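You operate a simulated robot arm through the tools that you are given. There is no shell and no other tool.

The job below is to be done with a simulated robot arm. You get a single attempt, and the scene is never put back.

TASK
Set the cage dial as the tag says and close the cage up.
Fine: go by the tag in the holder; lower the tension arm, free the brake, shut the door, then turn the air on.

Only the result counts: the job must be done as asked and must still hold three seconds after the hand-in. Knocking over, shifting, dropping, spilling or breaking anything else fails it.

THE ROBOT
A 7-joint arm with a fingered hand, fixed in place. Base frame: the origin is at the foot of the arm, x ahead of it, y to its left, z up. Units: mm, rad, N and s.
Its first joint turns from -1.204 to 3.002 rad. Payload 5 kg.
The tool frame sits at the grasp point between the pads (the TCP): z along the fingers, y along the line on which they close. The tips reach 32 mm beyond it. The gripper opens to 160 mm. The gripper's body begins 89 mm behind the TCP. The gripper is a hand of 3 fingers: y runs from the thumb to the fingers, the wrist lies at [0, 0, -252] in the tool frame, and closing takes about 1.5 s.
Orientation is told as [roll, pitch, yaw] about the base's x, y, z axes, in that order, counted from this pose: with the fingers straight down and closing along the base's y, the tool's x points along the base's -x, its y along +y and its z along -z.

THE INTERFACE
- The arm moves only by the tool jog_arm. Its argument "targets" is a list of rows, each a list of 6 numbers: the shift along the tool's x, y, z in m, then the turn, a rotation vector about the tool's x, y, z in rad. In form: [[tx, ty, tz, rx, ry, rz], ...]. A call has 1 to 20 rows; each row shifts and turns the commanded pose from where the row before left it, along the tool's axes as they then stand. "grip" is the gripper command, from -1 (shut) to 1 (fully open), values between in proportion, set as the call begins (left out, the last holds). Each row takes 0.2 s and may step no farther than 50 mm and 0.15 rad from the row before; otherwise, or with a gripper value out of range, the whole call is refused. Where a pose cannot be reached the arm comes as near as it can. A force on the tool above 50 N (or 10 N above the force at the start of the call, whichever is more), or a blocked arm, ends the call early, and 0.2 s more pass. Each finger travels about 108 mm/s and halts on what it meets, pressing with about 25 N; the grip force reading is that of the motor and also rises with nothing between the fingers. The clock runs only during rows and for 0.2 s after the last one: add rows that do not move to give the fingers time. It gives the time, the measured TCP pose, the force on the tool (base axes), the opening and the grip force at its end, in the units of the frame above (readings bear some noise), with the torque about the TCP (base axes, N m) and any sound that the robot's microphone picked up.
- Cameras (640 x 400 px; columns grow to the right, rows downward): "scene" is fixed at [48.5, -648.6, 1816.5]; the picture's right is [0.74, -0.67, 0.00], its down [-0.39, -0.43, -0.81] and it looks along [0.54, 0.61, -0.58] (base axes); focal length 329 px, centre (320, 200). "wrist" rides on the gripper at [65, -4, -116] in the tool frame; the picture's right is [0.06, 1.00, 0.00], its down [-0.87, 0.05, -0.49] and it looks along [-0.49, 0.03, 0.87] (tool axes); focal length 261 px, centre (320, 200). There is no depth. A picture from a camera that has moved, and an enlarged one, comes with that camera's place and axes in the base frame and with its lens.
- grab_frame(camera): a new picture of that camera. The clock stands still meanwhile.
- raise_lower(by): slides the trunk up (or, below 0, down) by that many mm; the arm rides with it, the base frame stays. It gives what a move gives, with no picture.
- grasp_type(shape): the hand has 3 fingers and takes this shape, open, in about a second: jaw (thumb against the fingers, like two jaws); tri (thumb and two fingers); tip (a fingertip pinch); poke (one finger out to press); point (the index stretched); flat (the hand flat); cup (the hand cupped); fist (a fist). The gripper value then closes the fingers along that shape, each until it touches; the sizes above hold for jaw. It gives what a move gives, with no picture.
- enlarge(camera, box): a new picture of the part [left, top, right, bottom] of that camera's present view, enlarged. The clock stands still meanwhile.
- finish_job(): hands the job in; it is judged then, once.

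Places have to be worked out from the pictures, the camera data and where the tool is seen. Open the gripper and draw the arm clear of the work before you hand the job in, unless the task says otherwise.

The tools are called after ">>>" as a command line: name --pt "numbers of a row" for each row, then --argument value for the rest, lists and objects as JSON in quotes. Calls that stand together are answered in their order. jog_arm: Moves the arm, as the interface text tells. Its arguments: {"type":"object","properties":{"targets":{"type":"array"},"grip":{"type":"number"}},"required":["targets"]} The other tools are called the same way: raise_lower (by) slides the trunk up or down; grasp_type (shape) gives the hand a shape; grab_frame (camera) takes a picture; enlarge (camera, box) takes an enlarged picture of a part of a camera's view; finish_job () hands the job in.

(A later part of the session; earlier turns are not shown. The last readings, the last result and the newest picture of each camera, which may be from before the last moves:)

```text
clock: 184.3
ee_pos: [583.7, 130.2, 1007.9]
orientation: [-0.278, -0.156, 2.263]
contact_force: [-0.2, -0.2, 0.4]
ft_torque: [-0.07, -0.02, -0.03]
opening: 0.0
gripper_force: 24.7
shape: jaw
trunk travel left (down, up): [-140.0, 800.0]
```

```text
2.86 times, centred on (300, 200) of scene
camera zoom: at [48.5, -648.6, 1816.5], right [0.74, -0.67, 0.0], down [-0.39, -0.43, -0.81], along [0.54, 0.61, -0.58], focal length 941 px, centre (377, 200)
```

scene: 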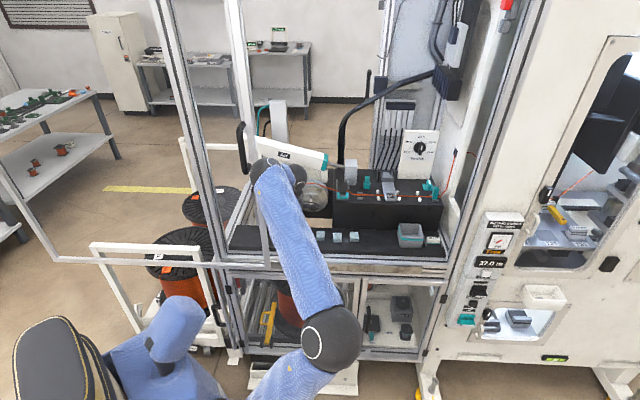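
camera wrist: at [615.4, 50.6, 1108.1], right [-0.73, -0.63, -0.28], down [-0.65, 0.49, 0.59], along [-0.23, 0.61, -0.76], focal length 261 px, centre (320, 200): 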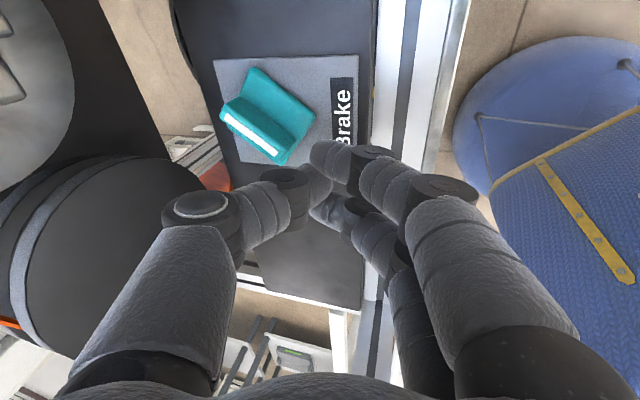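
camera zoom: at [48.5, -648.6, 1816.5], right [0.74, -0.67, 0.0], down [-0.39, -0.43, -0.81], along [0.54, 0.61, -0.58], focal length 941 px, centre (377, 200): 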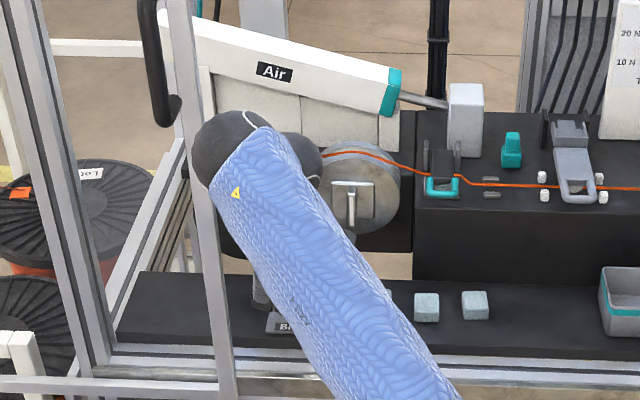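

The forearm end overlaps the stile laterally, so before going further in I lean the hand 0.2 rad more to the right.

>>> jog_arm --pt "0 0 0 -0.003 -0.096 0.0285" --pt "0 0 0 -0.003 -0.096 0.0285"

>>> grab_frame --camera "wrist"

>>> enlarge --camera "scene" --box '[220, 130, 380, 270]'

```text
clock: 184.9
ee_pos: [584.4, 128.9, 1006.4]
orientation: [-0.272, -0.358, 2.261]
contact_force: [0.7, -0.6, -0.2]
ft_torque: [-0.01, 0.0, -0.01]
opening: 0.0
gripper_force: 24.8
shape: jaw
trunk travel left (down, up): [-140.0, 800.0]
```

```text
taken
camera wrist: at [628.7, 35.7, 1089.7], right [-0.76, -0.58, -0.27], down [-0.56, 0.39, 0.74], along [-0.32, 0.71, -0.62], focal length 261 px, centre (320, 200)
```

wrist: 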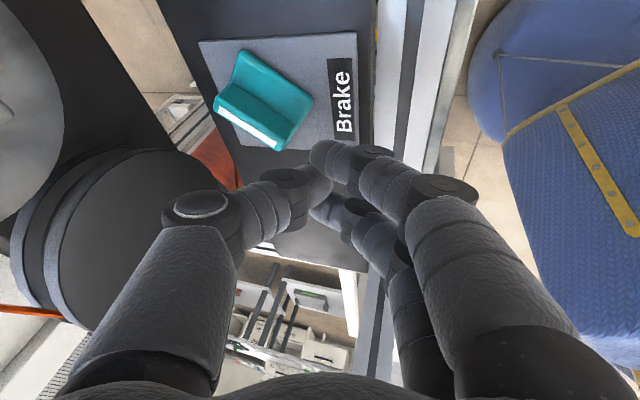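

```text
2.86 times, centred on (300, 200) of scene
camera zoom: at [48.5, -648.6, 1816.5], right [0.74, -0.67, 0.0], down [-0.39, -0.43, -0.81], along [0.54, 0.61, -0.58], focal length 941 px, centre (377, 200)
```

zoom: 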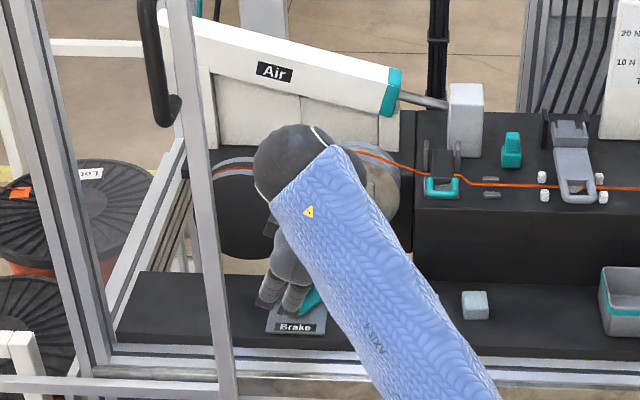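

Now the forearm is well clear of the stile and the fingers are just outside the knob. I descend 32 mm to fin height.

>>> jog_arm --pt "0.0055 0.004 0.0145 0 0 0" --pt "0.0054 0.004 0.0144 0 0 0"

>>> grab_frame --camera "wrist"

>>> enlarge --camera "scene" --box '[260, 200, 330, 250]'

```text
clock: 185.5
ee_pos: [584.6, 128.2, 976.6]
orientation: [-0.274, -0.359, 2.258]
contact_force: [-0.5, -0.6, 0.2]
ft_torque: [0.04, 0.0, 0.01]
opening: 0.0
gripper_force: 25.1
shape: jaw
trunk travel left (down, up): [-140.0, 800.0]
```

```text
taken
camera wrist: at [629.0, 35.2, 1058.0], right [-0.76, -0.58, -0.27], down [-0.56, 0.39, 0.73], along [-0.32, 0.71, -0.62], focal length 261 px, centre (320, 200)
```

wrist: 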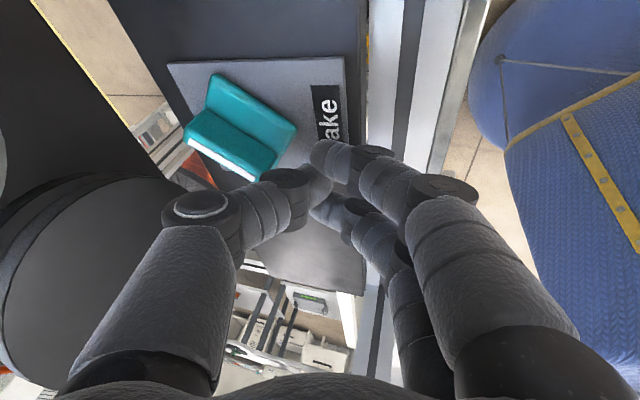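

```text
8.00 times, centred on (295, 225) of scene
camera zoom: at [48.5, -648.6, 1816.5], right [0.74, -0.67, 0.0], down [-0.39, -0.43, -0.81], along [0.54, 0.61, -0.58], focal length 2635 px, centre (520, 0)
```

zoom: 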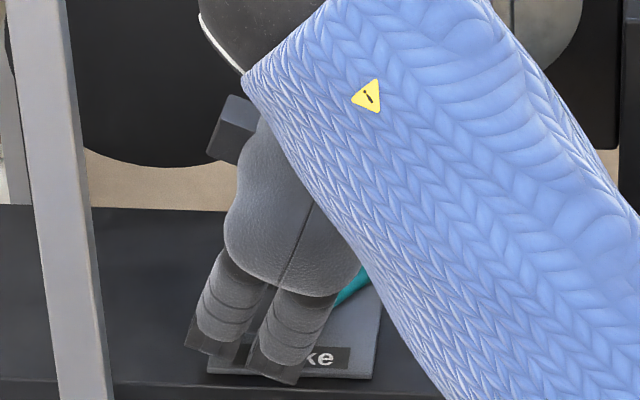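

No contact yet. I push inward in small steps.

>>> jog_arm --pt "-0.0002 -0.0076 0.0024 0 0 0" --pt "-0.0002 -0.0076 0.0024 0 0 0" --pt "-0.0002 -0.0076 0.0024 0 0 0"

>>> grab_frame --camera "wrist"

```text
clock: 186.3
ee_pos: [602.4, 145.1, 975.4]
orientation: [-0.274, -0.358, 2.26]
contact_force: [-0.2, 0.3, 0.3]
ft_torque: [-0.01, -0.01, 0.02]
opening: 0.3
gripper_force: 24.7
shape: jaw
trunk travel left (down, up): [-140.0, 800.0]
```

```text
taken
camera wrist: at [646.3, 51.8, 1058.3], right [-0.76, -0.58, -0.27], down [-0.56, 0.39, 0.73], along [-0.32, 0.71, -0.62], focal length 261 px, centre (320, 200)
```

wrist: 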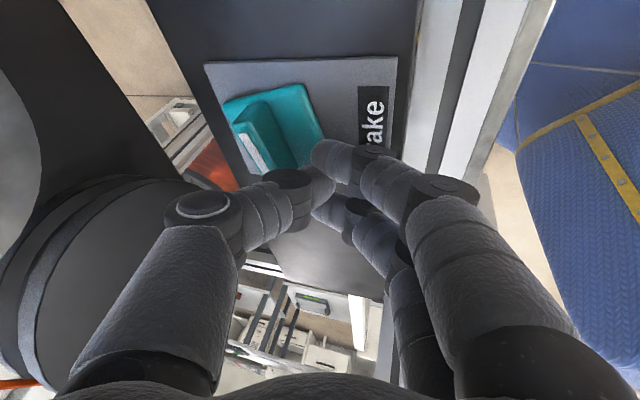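

The fin is turning with almost no force. I enlarge to read its angle before going on.

>>> enlarge --camera "wrist" --box '[160, 40, 400, 230]'

```text
2.11 times, centred on (280, 135) of wrist
camera zoom: at [646.3, 51.8, 1058.3], right [-0.76, -0.58, -0.27], down [-0.56, 0.39, 0.73], along [-0.32, 0.71, -0.62], focal length 549 px, centre (404, 337)
```

zoom: 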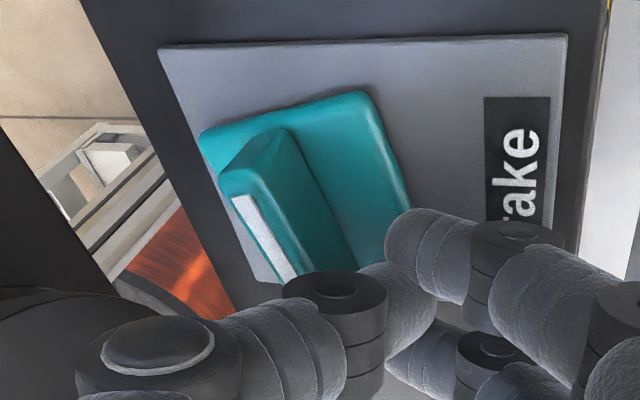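

About 74° turned; roughly 16° to go. I push a little more in small steps.

>>> jog_arm --pt "-0.0001 -0.0048 0.0015 0 0 0" --pt "-0.0001 -0.0048 0.0015 0 0 0"

>>> enlarge --camera "wrist" --box '[160, 40, 400, 230]'

```text
clock: 186.9
ee_pos: [608.4, 149.6, 976.7]
orientation: [-0.273, -0.359, 2.26]
contact_force: [-16.1, -13.4, 1.8]
ft_torque: [-0.1, 0.14, 0.1]
opening: 0.2
gripper_force: 25.3
shape: jaw
trunk travel left (down, up): [-140.0, 800.0]
```

```text
2.11 times, centred on (280, 135) of wrist
camera zoom: at [652.2, 56.7, 1058.5], right [-0.76, -0.58, -0.27], down [-0.56, 0.39, 0.73], along [-0.32, 0.71, -0.62], focal length 549 px, centre (404, 337)
```

zoom: 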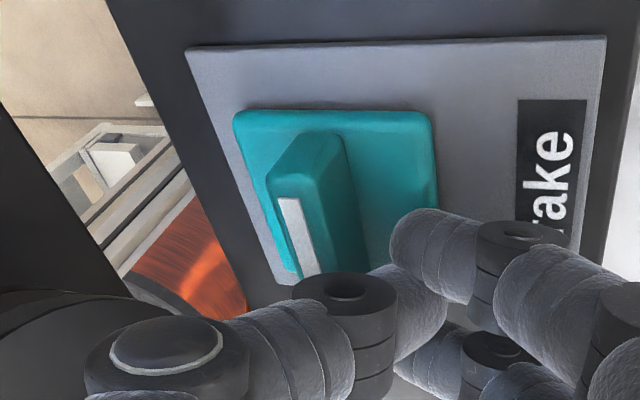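

The knob is now square at 90° and resistance rises (21 N) – it's at its stop. I back off outward and lift away.

>>> jog_arm --pt "0.0002 0.0095 -0.003 0 0 0" --pt "0.0004 0.019 -0.006 0 0 0" --pt "-0.0102 -0.0075 -0.0271 0 0 0" --pt "-0.0102 -0.0075 -0.0271 0 0 0" --pt "-0.0102 -0.0075 -0.0271 0 0 0" --pt "-0.0102 -0.0075 -0.0271 0 0 0"

>>> grab_frame --camera "wrist"

>>> grab_frame --camera "scene"

>>> enlarge --camera "scene" --box '[440, 200, 560, 340]'

```text
clock: 188.3
ee_pos: [587.7, 128.5, 1096.2]
orientation: [-0.274, -0.358, 2.261]
contact_force: [0.0, 0.5, 0.8]
ft_torque: [0.03, -0.01, 0.05]
opening: 0.2
gripper_force: 25.0
shape: jaw
trunk travel left (down, up): [-140.0, 800.0]
```

```text
taken
camera wrist: at [633.4, 36.0, 1179.1], right [-0.76, -0.58, -0.27], down [-0.56, 0.39, 0.73], along [-0.32, 0.71, -0.62], focal length 261 px, centre (320, 200)
```

wrist: 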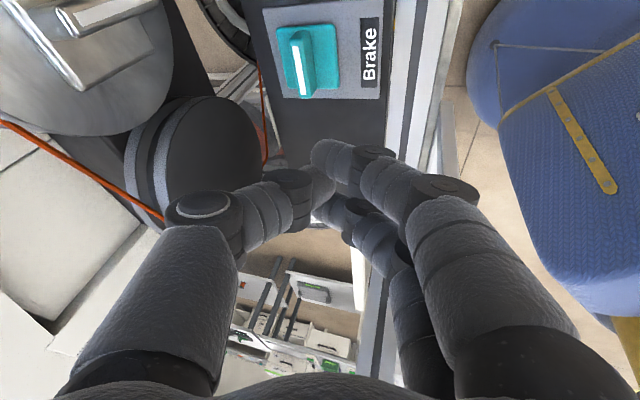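

```text
taken
```

scene: 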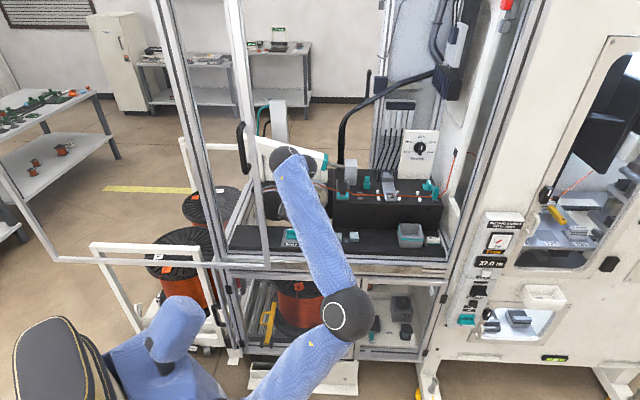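

```text
2.86 times, centred on (500, 270) of scene
camera zoom: at [48.5, -648.6, 1816.5], right [0.74, -0.67, 0.0], down [-0.39, -0.43, -0.81], along [0.54, 0.61, -0.58], focal length 941 px, centre (-194, 0)
```

zoom: 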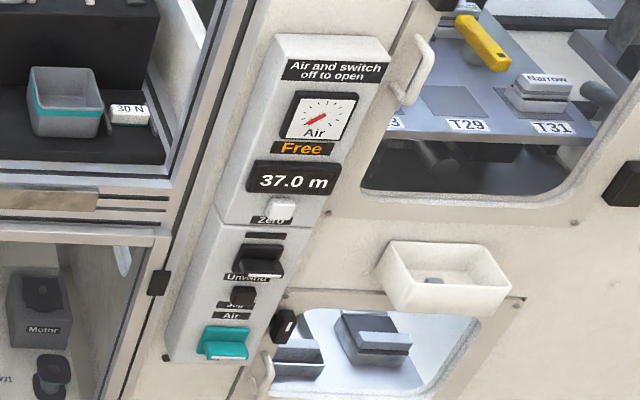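

The brake fin now lies crosswise. Next is the door: I back straight out of the cage and raise the trunk to handle height for a look.

>>> jog_arm --pt "0.001 0.0379 -0.0119 0 0 0" --pt "0.001 0.0379 -0.0119 0 0 0" --pt "0.001 0.0379 -0.0119 0 0 0" --pt "0.001 0.0379 -0.0119 0 0 0" --pt "0.001 0.0379 -0.0119 0 0 0"

>>> grab_frame --camera "scene"

>>> grab_frame --camera "wrist"

```text
clock: 189.5
ee_pos: [439.9, -1.5, 1100.4]
orientation: [-0.271, -0.357, 2.261]
contact_force: [-0.1, 0.8, 0.5]
ft_torque: [0.0, 0.01, 0.02]
opening: 0.0
gripper_force: 25.2
shape: jaw
trunk travel left (down, up): [-140.0, 800.0]
```

```text
taken
```

scene: 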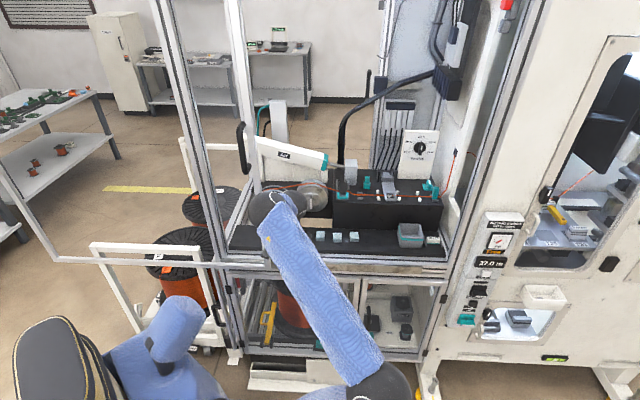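

```text
taken
camera wrist: at [483.7, -94.9, 1182.9], right [-0.76, -0.58, -0.27], down [-0.56, 0.39, 0.73], along [-0.32, 0.71, -0.62], focal length 261 px, centre (320, 200)
```

wrist: 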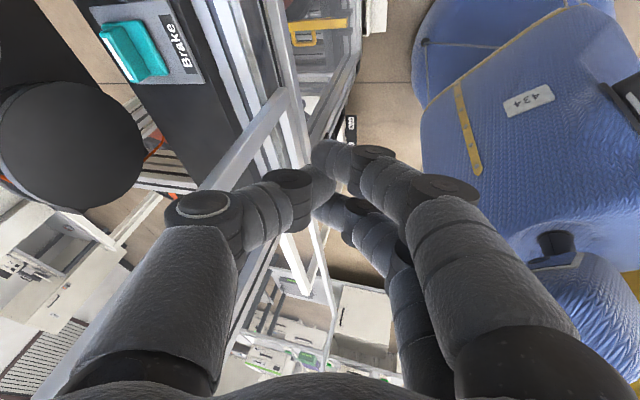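

Clear of the cage. I raise the trunk 280 mm.

>>> raise_lower --by 280

>>> grab_frame --camera "wrist"

>>> enlarge --camera "scene" --box '[200, 80, 320, 200]'

```text
clock: 192.3
ee_pos: [439.1, -1.2, 1381.3]
orientation: [-0.272, -0.359, 2.26]
contact_force: [-0.4, 0.3, 0.4]
ft_torque: [0.02, 0.04, 0.01]
opening: 0.0
gripper_force: 25.3
shape: jaw
trunk travel left (down, up): [-420.0, 520.0]
```

```text
taken
camera wrist: at [483.8, -95.3, 1463.2], right [-0.76, -0.58, -0.27], down [-0.56, 0.39, 0.73], along [-0.32, 0.71, -0.62], focal length 261 px, centre (320, 200)
```

wrist: 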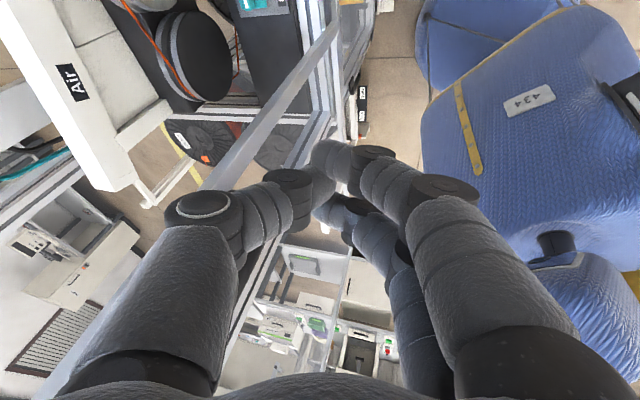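

```text
3.33 times, centred on (260, 140) of scene
camera zoom: at [48.5, -648.6, 1816.5], right [0.74, -0.67, 0.0], down [-0.39, -0.43, -0.81], along [0.54, 0.61, -0.58], focal length 1098 px, centre (520, 400)
```

zoom: 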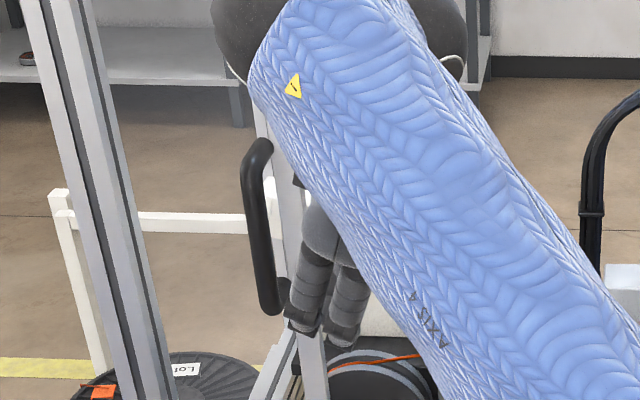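

The handle bar stands about 45 mm proud of the stile, at roughly (433,104), z 1330–1490. I'll push it from its left side with the closed fingers. First I set trunk/arm heights for a roomier posture.

>>> raise_lower --by -130

>>> jog_arm --pt "-0.0119 -0.0088 -0.0316 0 0 0" --pt "-0.0119 -0.0088 -0.0316 0 0 0" --pt "-0.0119 -0.0088 -0.0316 0 0 0" --pt "-0.0119 -0.0088 -0.0316 0 0 0" --pt "0 0 0 0.005 0.144 -0.043" --pt "0 0 0 0.005 0.144 -0.043"

>>> grab_frame --camera "scene"

>>> grab_frame --camera "wrist"

```text
clock: 193.9
ee_pos: [439.0, -1.2, 1251.0]
orientation: [-0.271, -0.358, 2.259]
contact_force: [0.9, -0.5, 0.8]
ft_torque: [0.0, -0.01, 0.01]
opening: 0.2
gripper_force: 25.4
shape: jaw
trunk travel left (down, up): [-290.0, 650.0]
```

```text
clock: 195.3
ee_pos: [450.2, 29.3, 1300.9]
orientation: [-0.293, -0.062, 2.263]
contact_force: [-0.1, -0.3, 0.1]
ft_torque: [-0.03, -0.02, 0.03]
opening: 0.0
gripper_force: 25.0
shape: jaw
out of reach, approached as far as the arm can: row 4, 5, 6
trunk travel left (down, up): [-290.0, 650.0]
```

```text
taken
```

scene: 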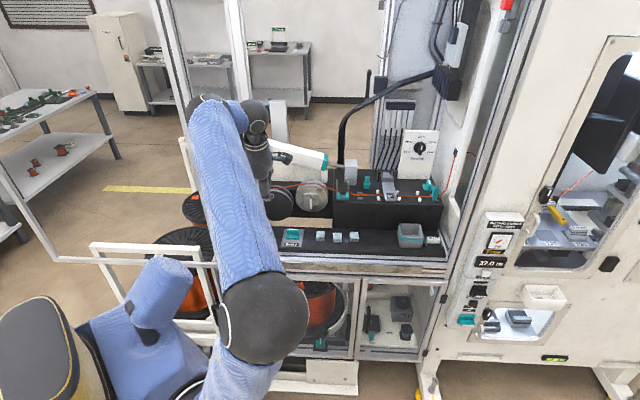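

```text
taken
camera wrist: at [475.5, -44.4, 1409.1], right [-0.71, -0.65, -0.29], down [-0.69, 0.52, 0.51], along [-0.18, 0.56, -0.81], focal length 261 px, centre (320, 200)
```

wrist: 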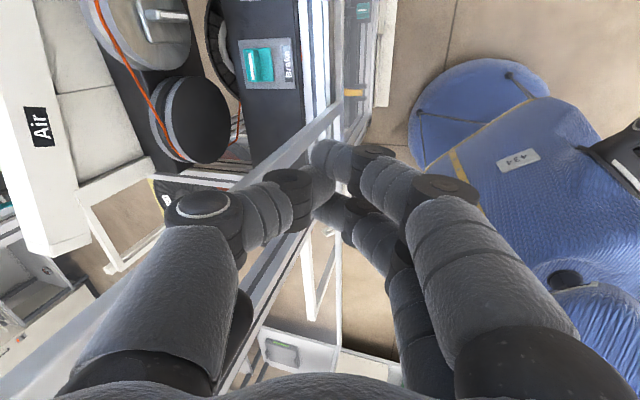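

Raising further hits the wrist limit, so I use the trunk for height instead (+100 mm).

>>> raise_lower --by 100

>>> enlarge --camera "scene" --box '[180, 60, 320, 200]'

>>> grab_frame --camera "wrist"

```text
clock: 196.6
ee_pos: [451.3, 28.2, 1400.9]
orientation: [-0.293, -0.065, 2.266]
contact_force: [0.4, -0.3, -0.8]
ft_torque: [0.02, -0.04, 0.0]
opening: 0.0
gripper_force: 24.9
shape: jaw
trunk travel left (down, up): [-390.0, 550.0]
```

```text
2.86 times, centred on (250, 130) of scene
camera zoom: at [48.5, -648.6, 1816.5], right [0.74, -0.67, 0.0], down [-0.39, -0.43, -0.81], along [0.54, 0.61, -0.58], focal length 941 px, centre (520, 400)
```

zoom: 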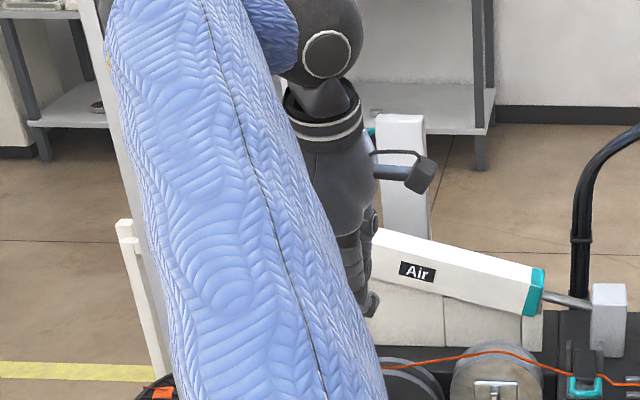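

```text
taken
camera wrist: at [475.8, -44.7, 1509.0], right [-0.71, -0.65, -0.29], down [-0.69, 0.52, 0.51], along [-0.18, 0.56, -0.81], focal length 261 px, centre (320, 200)
```

wrist: 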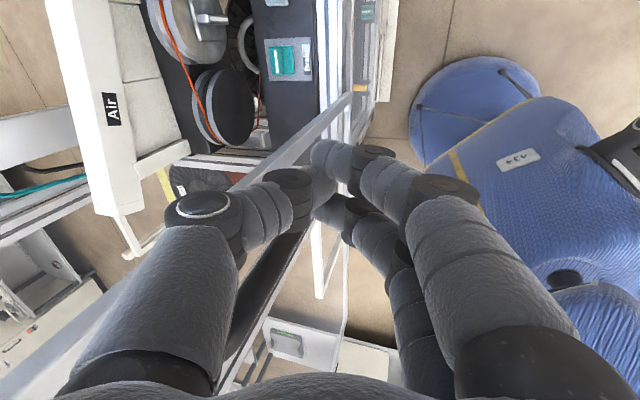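

I can now see the black handle bar between the fingers; it is at about (429,114). I step outward and then left past it.

>>> jog_arm --pt "0.0011 0.0394 -0.012 0 0 0" --pt "-0.0355 0.0035 0.0013 0 0 0" --pt "-0.0355 0.0035 0.0013 0 0 0" --pt "-0.0355 0.0035 0.0013 0 0 0" --pt "-0.0355 0.0035 0.0013 0 0 0"

>>> grab_frame --camera "wrist"

>>> grab_frame --camera "scene"

```text
clock: 197.8
ee_pos: [320.3, 106.0, 1388.8]
orientation: [-0.292, -0.065, 2.264]
contact_force: [0.9, 0.9, 0.3]
ft_torque: [-0.03, -0.02, -0.02]
opening: 0.0
gripper_force: 25.1
shape: jaw
out of reach, approached as far as the arm can: row 1
trunk travel left (down, up): [-390.0, 550.0]
```

```text
taken
camera wrist: at [345.7, 33.5, 1495.5], right [-0.71, -0.65, -0.29], down [-0.69, 0.52, 0.51], along [-0.18, 0.56, -0.81], focal length 261 px, centre (320, 200)
```

wrist: 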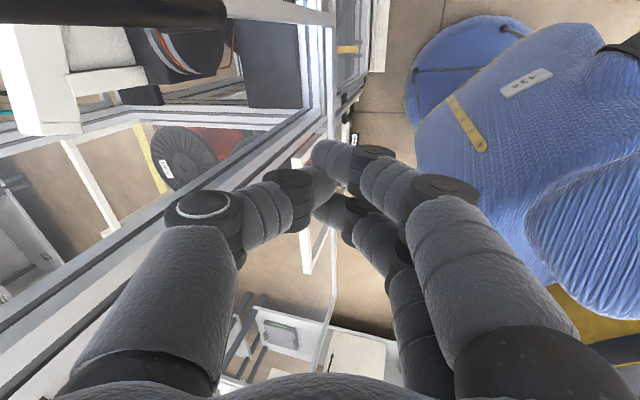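

```text
taken
```

scene: 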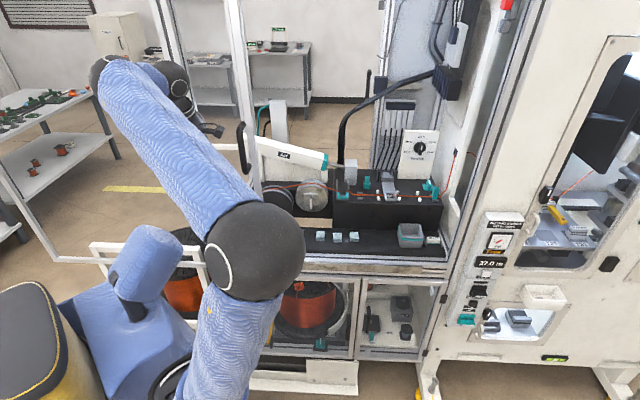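

The handle bar is now to the right of the fingers. To keep the thumb knuckle clear of the door pane I tilt the hand further outward.

>>> jog_arm --pt "0 0 0 0.15 0 0" --pt "0 0 0 0.15 0 0"

>>> grab_frame --camera "wrist"

>>> grab_frame --camera "scene"

```text
clock: 198.4
ee_pos: [322.8, 107.6, 1390.4]
orientation: [-0.595, -0.067, 2.269]
contact_force: [-0.3, 0.3, -0.7]
ft_torque: [0.04, 0.0, -0.01]
opening: 0.1
gripper_force: 25.2
shape: jaw
trunk travel left (down, up): [-390.0, 550.0]
```

```text
taken
camera wrist: at [321.7, 14.1, 1482.7], right [-0.62, -0.55, -0.56], down [-0.79, 0.44, 0.43], along [0.01, 0.71, -0.7], focal length 261 px, centre (320, 200)
```

wrist: 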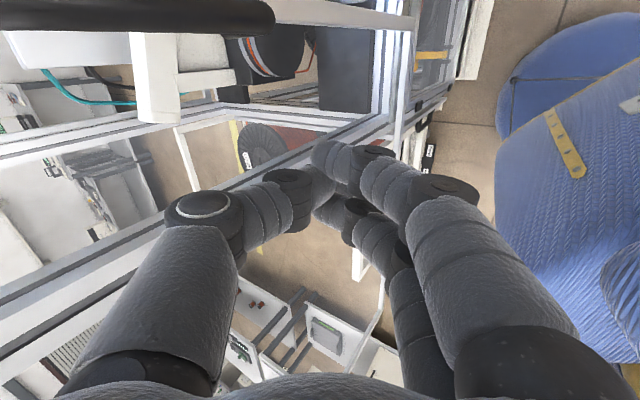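

```text
taken
```

scene: 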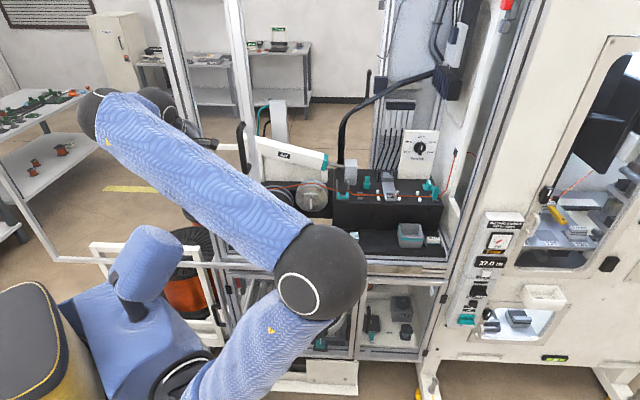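

Bar confirmed at about i=378/r=235 in cage axes. I move inward to finger-overlap depth, then push right.

>>> jog_arm --pt "-0.0009 -0.0255 0.0175 0 0 0" --pt "-0.0009 -0.0255 0.0175 0 0 0" --pt "0.02 -0.0021 0 0 0 0" --pt "0.02 -0.0021 0 0 0 0" --pt "0.02 -0.0021 0 0 0 0" --pt "0.02 -0.0021 0 0 0 0"

>>> grab_frame --camera "wrist"

>>> enlarge --camera "scene" --box '[160, 80, 320, 200]'

```text
clock: 199.8
ee_pos: [426.8, 90.6, 1387.9]
orientation: [-0.593, -0.066, 2.267]
contact_force: [0.0, -0.3, 0.0]
ft_torque: [0.02, -0.02, -0.01]
opening: 0.0
gripper_force: 24.7
shape: jaw
trunk travel left (down, up): [-390.0, 550.0]
```

```text
taken
camera wrist: at [426.2, -2.2, 1482.0], right [-0.62, -0.55, -0.56], down [-0.79, 0.44, 0.43], along [0.01, 0.71, -0.71], focal length 261 px, centre (320, 200)
```

wrist: 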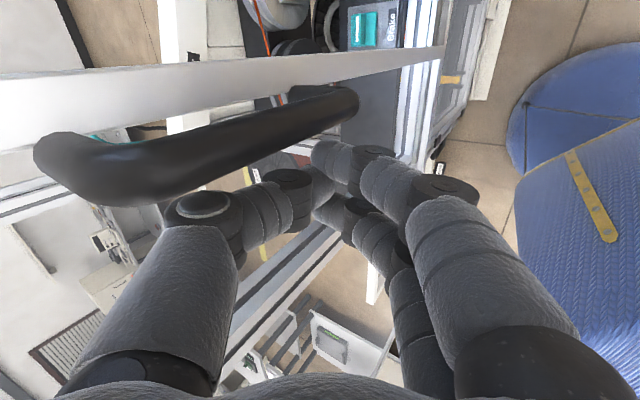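

```text
3.33 times, centred on (240, 140) of scene
camera zoom: at [48.5, -648.6, 1816.5], right [0.74, -0.67, 0.0], down [-0.39, -0.43, -0.81], along [0.54, 0.61, -0.58], focal length 1098 px, centre (587, 400)
```

zoom: 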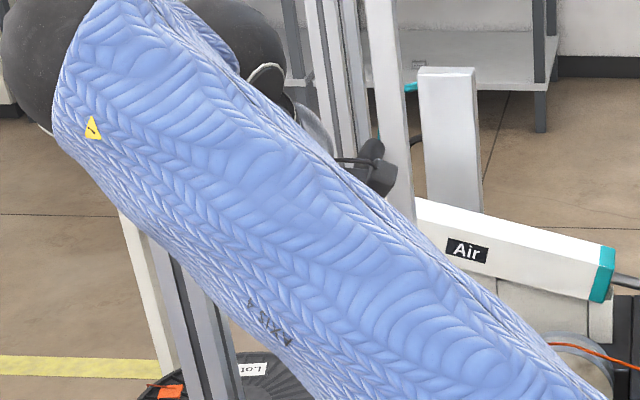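

The bar is now immediately beside the fingers. I continue pushing right.

>>> jog_arm --pt "0.015 -0.0016 0 0 0 0" --pt "0.015 -0.0016 0 0 0 0" --pt "0.015 -0.0016 0 0 0 0" --pt "0.015 -0.0016 0 0 0 0"

>>> grab_frame --camera "wrist"

```text
clock: 200.8
ee_pos: [468.3, 47.3, 1388.6]
orientation: [-0.592, -0.065, 2.265]
contact_force: [-0.2, -0.6, -0.2]
ft_torque: [-0.01, 0.02, 0.02]
opening: 0.0
gripper_force: 25.1
shape: jaw
trunk travel left (down, up): [-390.0, 550.0]
```

```text
taken
camera wrist: at [468.7, -45.2, 1481.8], right [-0.62, -0.55, -0.56], down [-0.78, 0.44, 0.43], along [0.01, 0.71, -0.71], focal length 261 px, centre (320, 200)
```

wrist: 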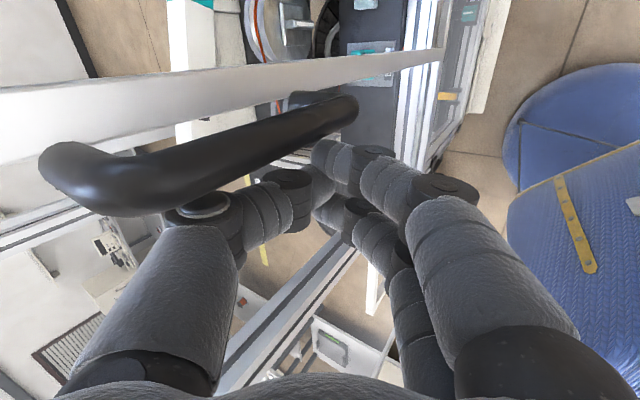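

The door slides along with the hand with negligible force. I keep pushing right.

>>> jog_arm --pt "0.035 -0.0037 -0.0003 0 0 0" --pt "0.035 -0.0037 -0.0003 0 0 0" --pt "0.035 -0.0037 -0.0003 0 0 0" --pt "0.035 -0.0037 -0.0003 0 0 0" --pt "0.035 -0.0037 -0.0003 0 0 0"

>>> grab_frame --camera "wrist"

>>> grab_frame --camera "scene"

```text
clock: 202.0
ee_pos: [593.1, -78.4, 1388.5]
orientation: [-0.592, -0.068, 2.265]
contact_force: [-0.6, -0.5, -0.7]
ft_torque: [0.02, 0.01, 0.01]
opening: 0.0
gripper_force: 25.1
shape: jaw
trunk travel left (down, up): [-390.0, 550.0]
```

```text
taken
camera wrist: at [593.1, -171.6, 1481.8], right [-0.62, -0.55, -0.56], down [-0.78, 0.44, 0.43], along [0.01, 0.71, -0.71], focal length 261 px, centre (320, 200)
```

wrist: 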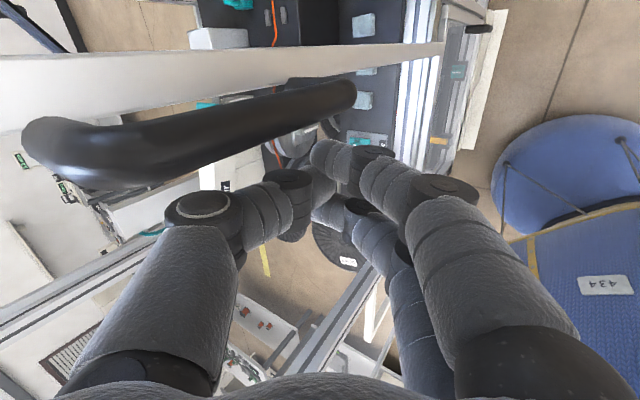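

```text
taken
```

scene: 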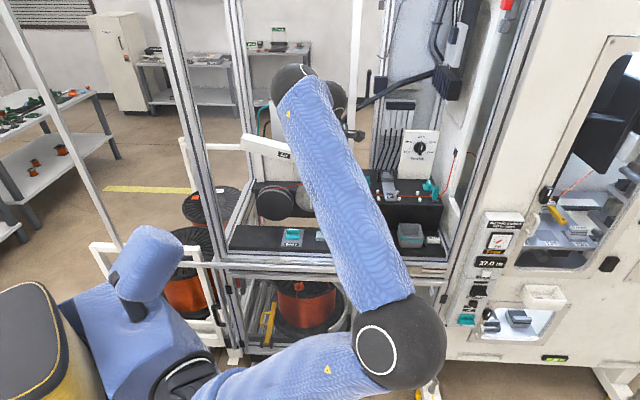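

The door is about halfway. I continue.

>>> jog_arm --pt "0.035 -0.0037 -0.0003 0 0 0" --pt "0.035 -0.0037 -0.0003 0 0 0" --pt "0.035 -0.0037 -0.0003 0 0 0" --pt "0.035 -0.0037 -0.0003 0 0 0" --pt "0.035 -0.0037 -0.0003 0 0 0"

>>> grab_frame --camera "wrist"

>>> grab_frame --camera "scene"

```text
clock: 203.2
ee_pos: [718.9, -202.7, 1385.9]
orientation: [-0.593, -0.065, 2.266]
contact_force: [0.4, -0.4, -1.1]
ft_torque: [0.0, 0.07, 0.01]
opening: 0.0
gripper_force: 25.3
shape: jaw
trunk travel left (down, up): [-390.0, 550.0]
```

```text
taken
camera wrist: at [717.3, -296.1, 1480.6], right [-0.62, -0.55, -0.56], down [-0.78, 0.44, 0.43], along [0.01, 0.71, -0.71], focal length 261 px, centre (320, 200)
```

wrist: 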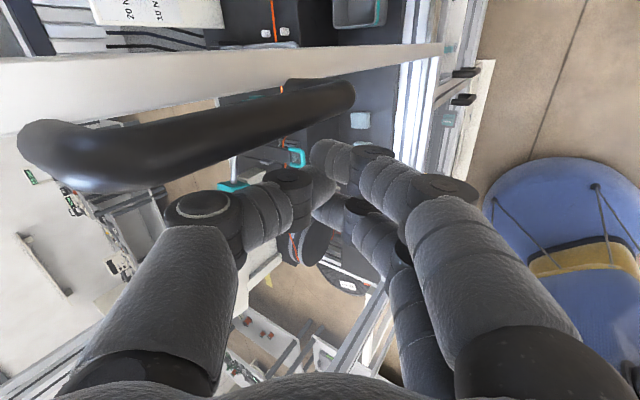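

```text
taken
```

scene: 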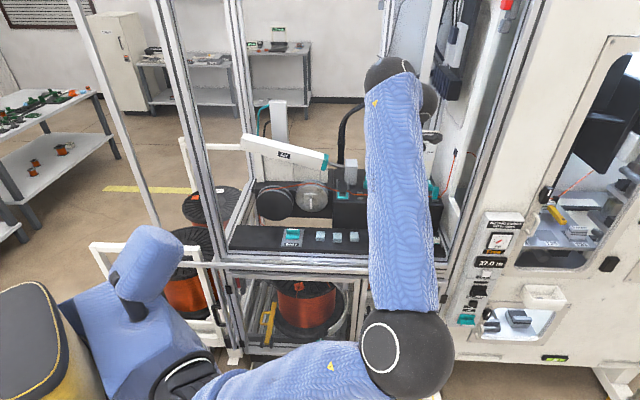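

About 190 mm remain. I continue.

>>> jog_arm --pt "0.035 -0.0037 -0.0003 0 0 0" --pt "0.035 -0.0037 -0.0003 0 0 0" --pt "0.035 -0.0037 -0.0003 0 0 0" --pt "0.035 -0.0037 -0.0003 0 0 0"

>>> grab_frame --camera "wrist"

>>> grab_frame --camera "scene"

```text
clock: 204.2
ee_pos: [815.5, -302.2, 1387.8]
orientation: [-0.592, -0.064, 2.264]
contact_force: [0.5, 0.3, 0.2]
ft_torque: [-0.02, 0.01, 0.02]
opening: 0.0
gripper_force: 25.6
shape: jaw
trunk travel left (down, up): [-390.0, 550.0]
```

```text
taken
camera wrist: at [815.5, -394.9, 1482.1], right [-0.62, -0.55, -0.56], down [-0.79, 0.44, 0.43], along [0.01, 0.71, -0.71], focal length 261 px, centre (320, 200)
```

wrist: 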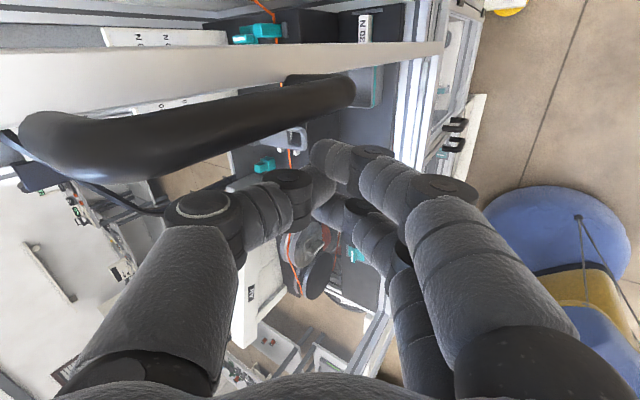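

```text
taken
```

scene: 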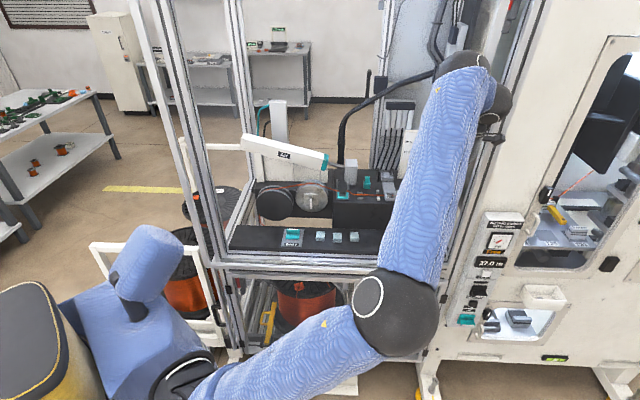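

Nearly shut. I push in small steps until it stops.

>>> jog_arm --pt "0.015 -0.0016 0 0 0 0" --pt "0.015 -0.0016 0 0 0 0" --pt "0.015 -0.0016 0 0 0 0" --pt "0.015 -0.0016 0 0 0 0"

>>> grab_frame --camera "wrist"

>>> grab_frame --camera "scene"

```text
clock: 205.2
ee_pos: [856.7, -345.6, 1388.9]
orientation: [-0.592, -0.064, 2.265]
contact_force: [0.0, 0.0, 0.2]
ft_torque: [-0.01, 0.02, 0.01]
opening: 0.0
gripper_force: 25.0
shape: jaw
trunk travel left (down, up): [-390.0, 550.0]
```

```text
taken
camera wrist: at [857.4, -437.7, 1482.1], right [-0.62, -0.55, -0.56], down [-0.78, 0.44, 0.43], along [0.01, 0.71, -0.71], focal length 261 px, centre (320, 200)
```

wrist: 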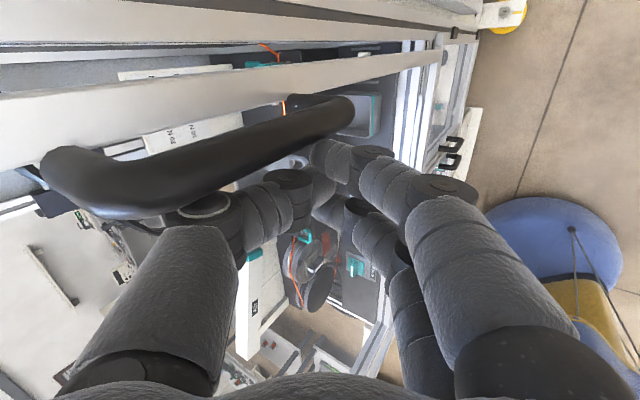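

```text
taken
```

scene: 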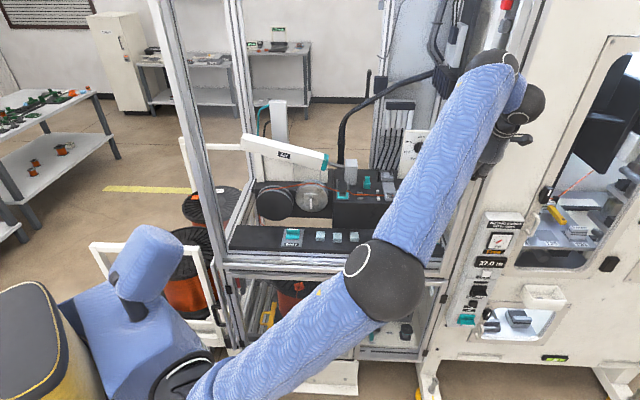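

The stile is about 20 mm from the right post. I push the last bit.

>>> jog_arm --pt "0.01 -0.001 0 0 0 0" --pt "0.01 -0.001 0 0 0 0" --pt "0.01 -0.001 0 0 0 0" --pt "0.01 -0.001 0 0 0 0"

>>> grab_frame --camera "wrist"

>>> grab_frame --camera "scene"

```text
clock: 206.2
ee_pos: [884.0, -371.7, 1390.0]
orientation: [-0.591, -0.065, 2.266]
contact_force: [-5.1, 3.2, -0.2]
ft_torque: [0.08, 0.12, 0.04]
opening: 0.1
gripper_force: 25.3
shape: jaw
trunk travel left (down, up): [-390.0, 550.0]
```

```text
taken
camera wrist: at [884.0, -464.2, 1483.0], right [-0.62, -0.55, -0.56], down [-0.79, 0.44, 0.43], along [0.01, 0.71, -0.71], focal length 261 px, centre (320, 200)
```

wrist: 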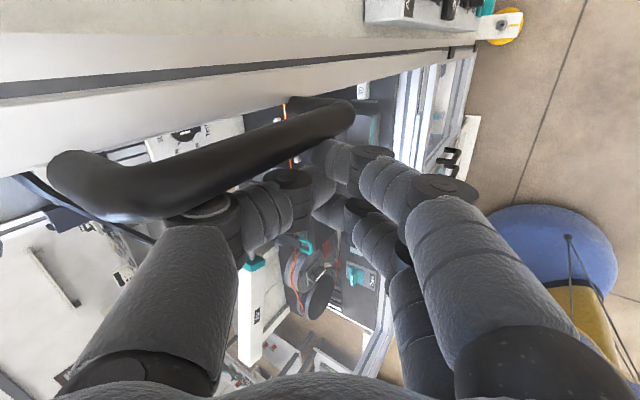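

```text
taken
```

scene: 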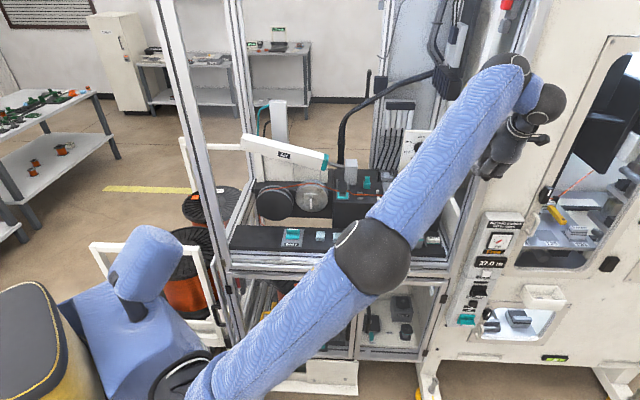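

It now meets resistance. I press a bit more to be sure the door is fully home.

>>> jog_arm --pt "0.006 -0.0006 0 0 0 0" --pt "0.006 -0.0006 0 0 0 0" --pt "0.006 -0.0006 0 0 0 0"

>>> grab_frame --camera "wrist"

```text
clock: 206.8
ee_pos: [885.2, -371.5, 1391.2]
orientation: [-0.595, -0.068, 2.274]
contact_force: [-24.8, 21.0, -3.7]
ft_torque: [0.69, 0.76, 0.42]
opening: 0.0
gripper_force: 25.3
shape: jaw
trunk travel left (down, up): [-390.0, 550.0]
stopped in row 2: the force on the tool passed its limit at 55 N (the readings are from after the stop); the commanded pose is now the measured one
```

```text
taken
camera wrist: at [886.8, -463.5, 1484.9], right [-0.62, -0.55, -0.56], down [-0.79, 0.43, 0.43], along [0.0, 0.71, -0.7], focal length 261 px, centre (320, 200)
```

wrist: 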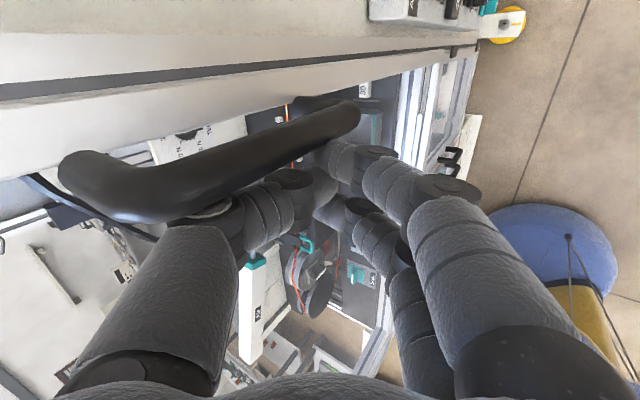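

The door is fully closed against the post (force stop). I move off the handle to the left, then outward, and turn the tool to point horizontally at the panel.

>>> jog_arm --pt "-0.02 0.002 0 0 0 0" --pt "-0.02 0.002 0 0 0 0" --pt "0.0011 0.033 -0.0226 0 0 0" --pt "0.0011 0.033 -0.0226 0 0 0" --pt "0.0011 0.033 -0.0226 0 0 0" --pt "0.0011 0.033 -0.0226 0 0 0"

>>> grab_frame --camera "scene"

```text
clock: 208.2
ee_pos: [740.2, -452.4, 1390.8]
orientation: [-0.597, -0.068, 2.27]
contact_force: [0.2, -0.3, 0.3]
ft_torque: [-0.02, -0.03, 0.01]
opening: 0.0
gripper_force: 25.0
shape: jaw
trunk travel left (down, up): [-390.0, 550.0]
```

```text
taken
```

scene: 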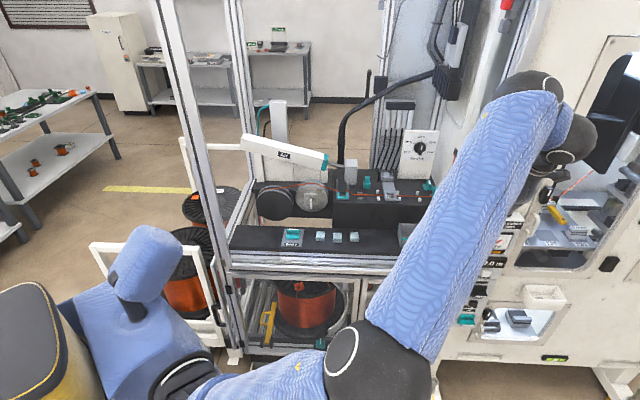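

Free of the door. I lower the trunk by 300 mm and rotate the tool toward horizontal.

>>> raise_lower --by -300

>>> jog_arm --pt "0 0 0 0.15 0 0" --pt "0 0 0 0.15 0 0" --pt "0 0 0 0.15 0 0" --pt "0 0 0 0.15 0 0" --pt "0 0 0 0.15 0 0" --pt "0 0 0 0.15 0 0"

>>> grab_frame --camera "scene"

>>> grab_frame --camera "wrist"

```text
clock: 211.2
ee_pos: [742.4, -452.9, 1089.6]
orientation: [-0.593, -0.067, 2.269]
contact_force: [0.4, -0.9, 0.0]
ft_torque: [0.02, -0.02, 0.02]
opening: 0.1
gripper_force: 25.2
shape: jaw
trunk travel left (down, up): [-90.0, 850.0]
```

```text
clock: 212.6
ee_pos: [744.8, -454.0, 1085.6]
orientation: [-1.493, -0.071, 2.268]
contact_force: [1.7, 0.0, -2.9]
ft_torque: [0.16, -0.15, 0.17]
opening: 0.0
gripper_force: 25.1
shape: jaw
trunk travel left (down, up): [-90.0, 850.0]
```

```text
taken
```

scene: 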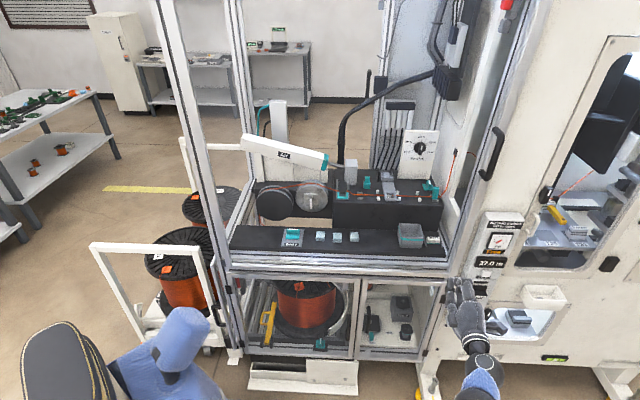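

```text
taken
camera wrist: at [700.7, -577.0, 1094.5], right [-0.07, -0.04, -1.0], down [-0.94, 0.35, 0.05], along [0.34, 0.94, -0.06], focal length 261 px, centre (320, 200)
```

wrist: 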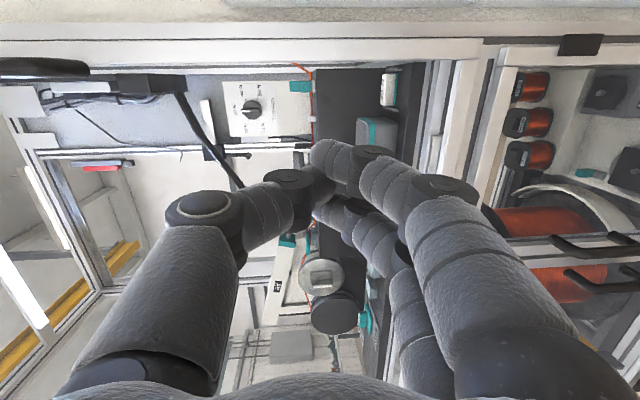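

The door is closed in the scene view. The tool now points horizontally with the jaw closing vertically—ideal for the Air fin. I descend to a standoff before the Air control.

>>> jog_arm --pt "0.0175 0.0379 0.008 0 0 0" --pt "0.0175 0.0379 0.008 0 0 0" --pt "0.0175 0.0379 0.008 0 0 0" --pt "0.0175 0.0379 0.008 0 0 0" --pt "0.0175 0.0379 0.008 0 0 0" --pt "0.0175 0.0379 0.008 0 0 0" --pt "0.0175 0.0379 0.008 0 0 0" --pt "0.0175 0.0379 0.008 0 0 0"

>>> grab_frame --camera "scene"

>>> grab_frame --camera "wrist"

```text
clock: 214.4
ee_pos: [845.7, -521.5, 774.1]
orientation: [-1.493, -0.067, 2.269]
contact_force: [-0.7, -0.3, 0.4]
ft_torque: [0.0, 0.02, 0.01]
opening: 0.0
gripper_force: 24.9
shape: jaw
trunk travel left (down, up): [-90.0, 850.0]
```

```text
taken
```

scene: 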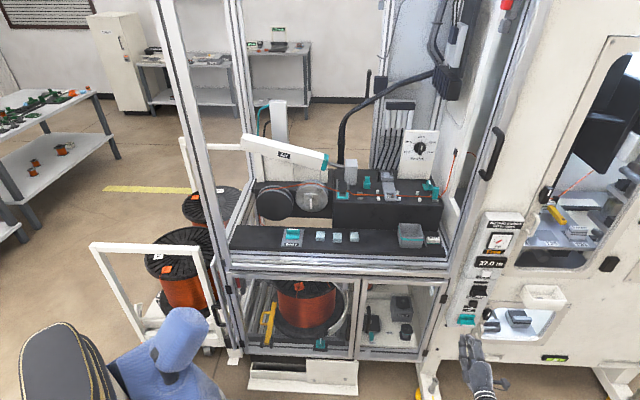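

```text
taken
camera wrist: at [802.4, -644.0, 782.0], right [-0.06, -0.05, -1.0], down [-0.94, 0.35, 0.04], along [0.34, 0.94, -0.06], focal length 261 px, centre (320, 200)
```

wrist: 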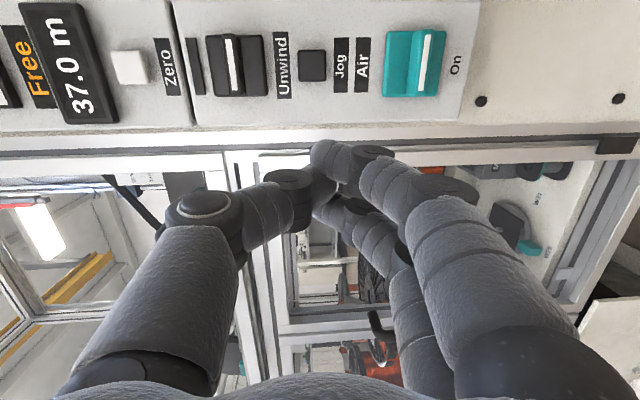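

A clear view of the panel. I enlarge the Air control and its label.

>>> enlarge --camera "wrist" --box '[330, 10, 510, 130]'

>>> enlarge --camera "wrist" --box '[0, 0, 320, 130]'

>>> enlarge --camera "scene" --box '[445, 205, 535, 335]'

```text
3.33 times, centred on (420, 70) of wrist
camera zoom: at [802.4, -644.0, 782.0], right [-0.06, -0.05, -1.0], down [-0.94, 0.35, 0.04], along [0.34, 0.94, -0.06], focal length 869 px, centre (-13, 633)
```

zoom: 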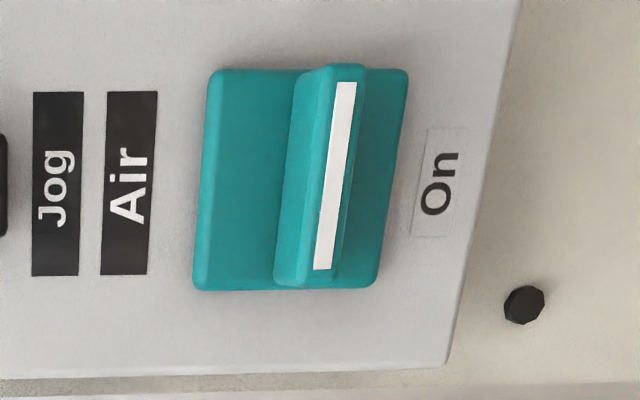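

```text
2.00 times, centred on (160, 65) of wrist
camera zoom: at [802.4, -644.0, 782.0], right [-0.06, -0.05, -1.0], down [-0.94, 0.35, 0.04], along [0.34, 0.94, -0.06], focal length 521 px, centre (640, 470)
```

zoom: 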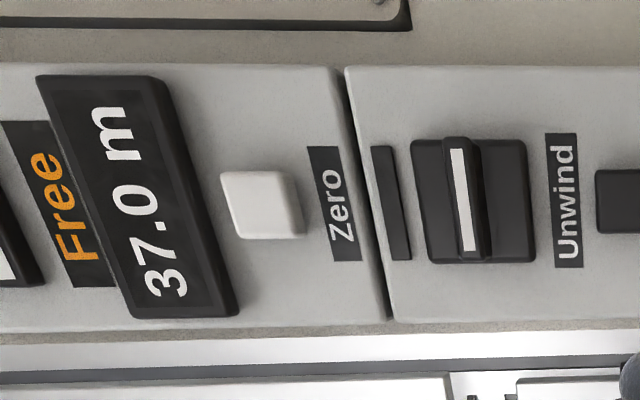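

```text
3.08 times, centred on (490, 270) of scene
camera zoom: at [48.5, -648.6, 1816.5], right [0.74, -0.67, 0.0], down [-0.39, -0.43, -0.81], along [0.54, 0.61, -0.58], focal length 1013 px, centre (-203, -15)
```

zoom: 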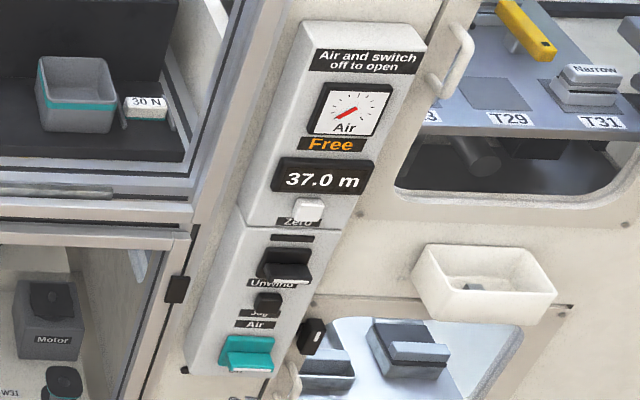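

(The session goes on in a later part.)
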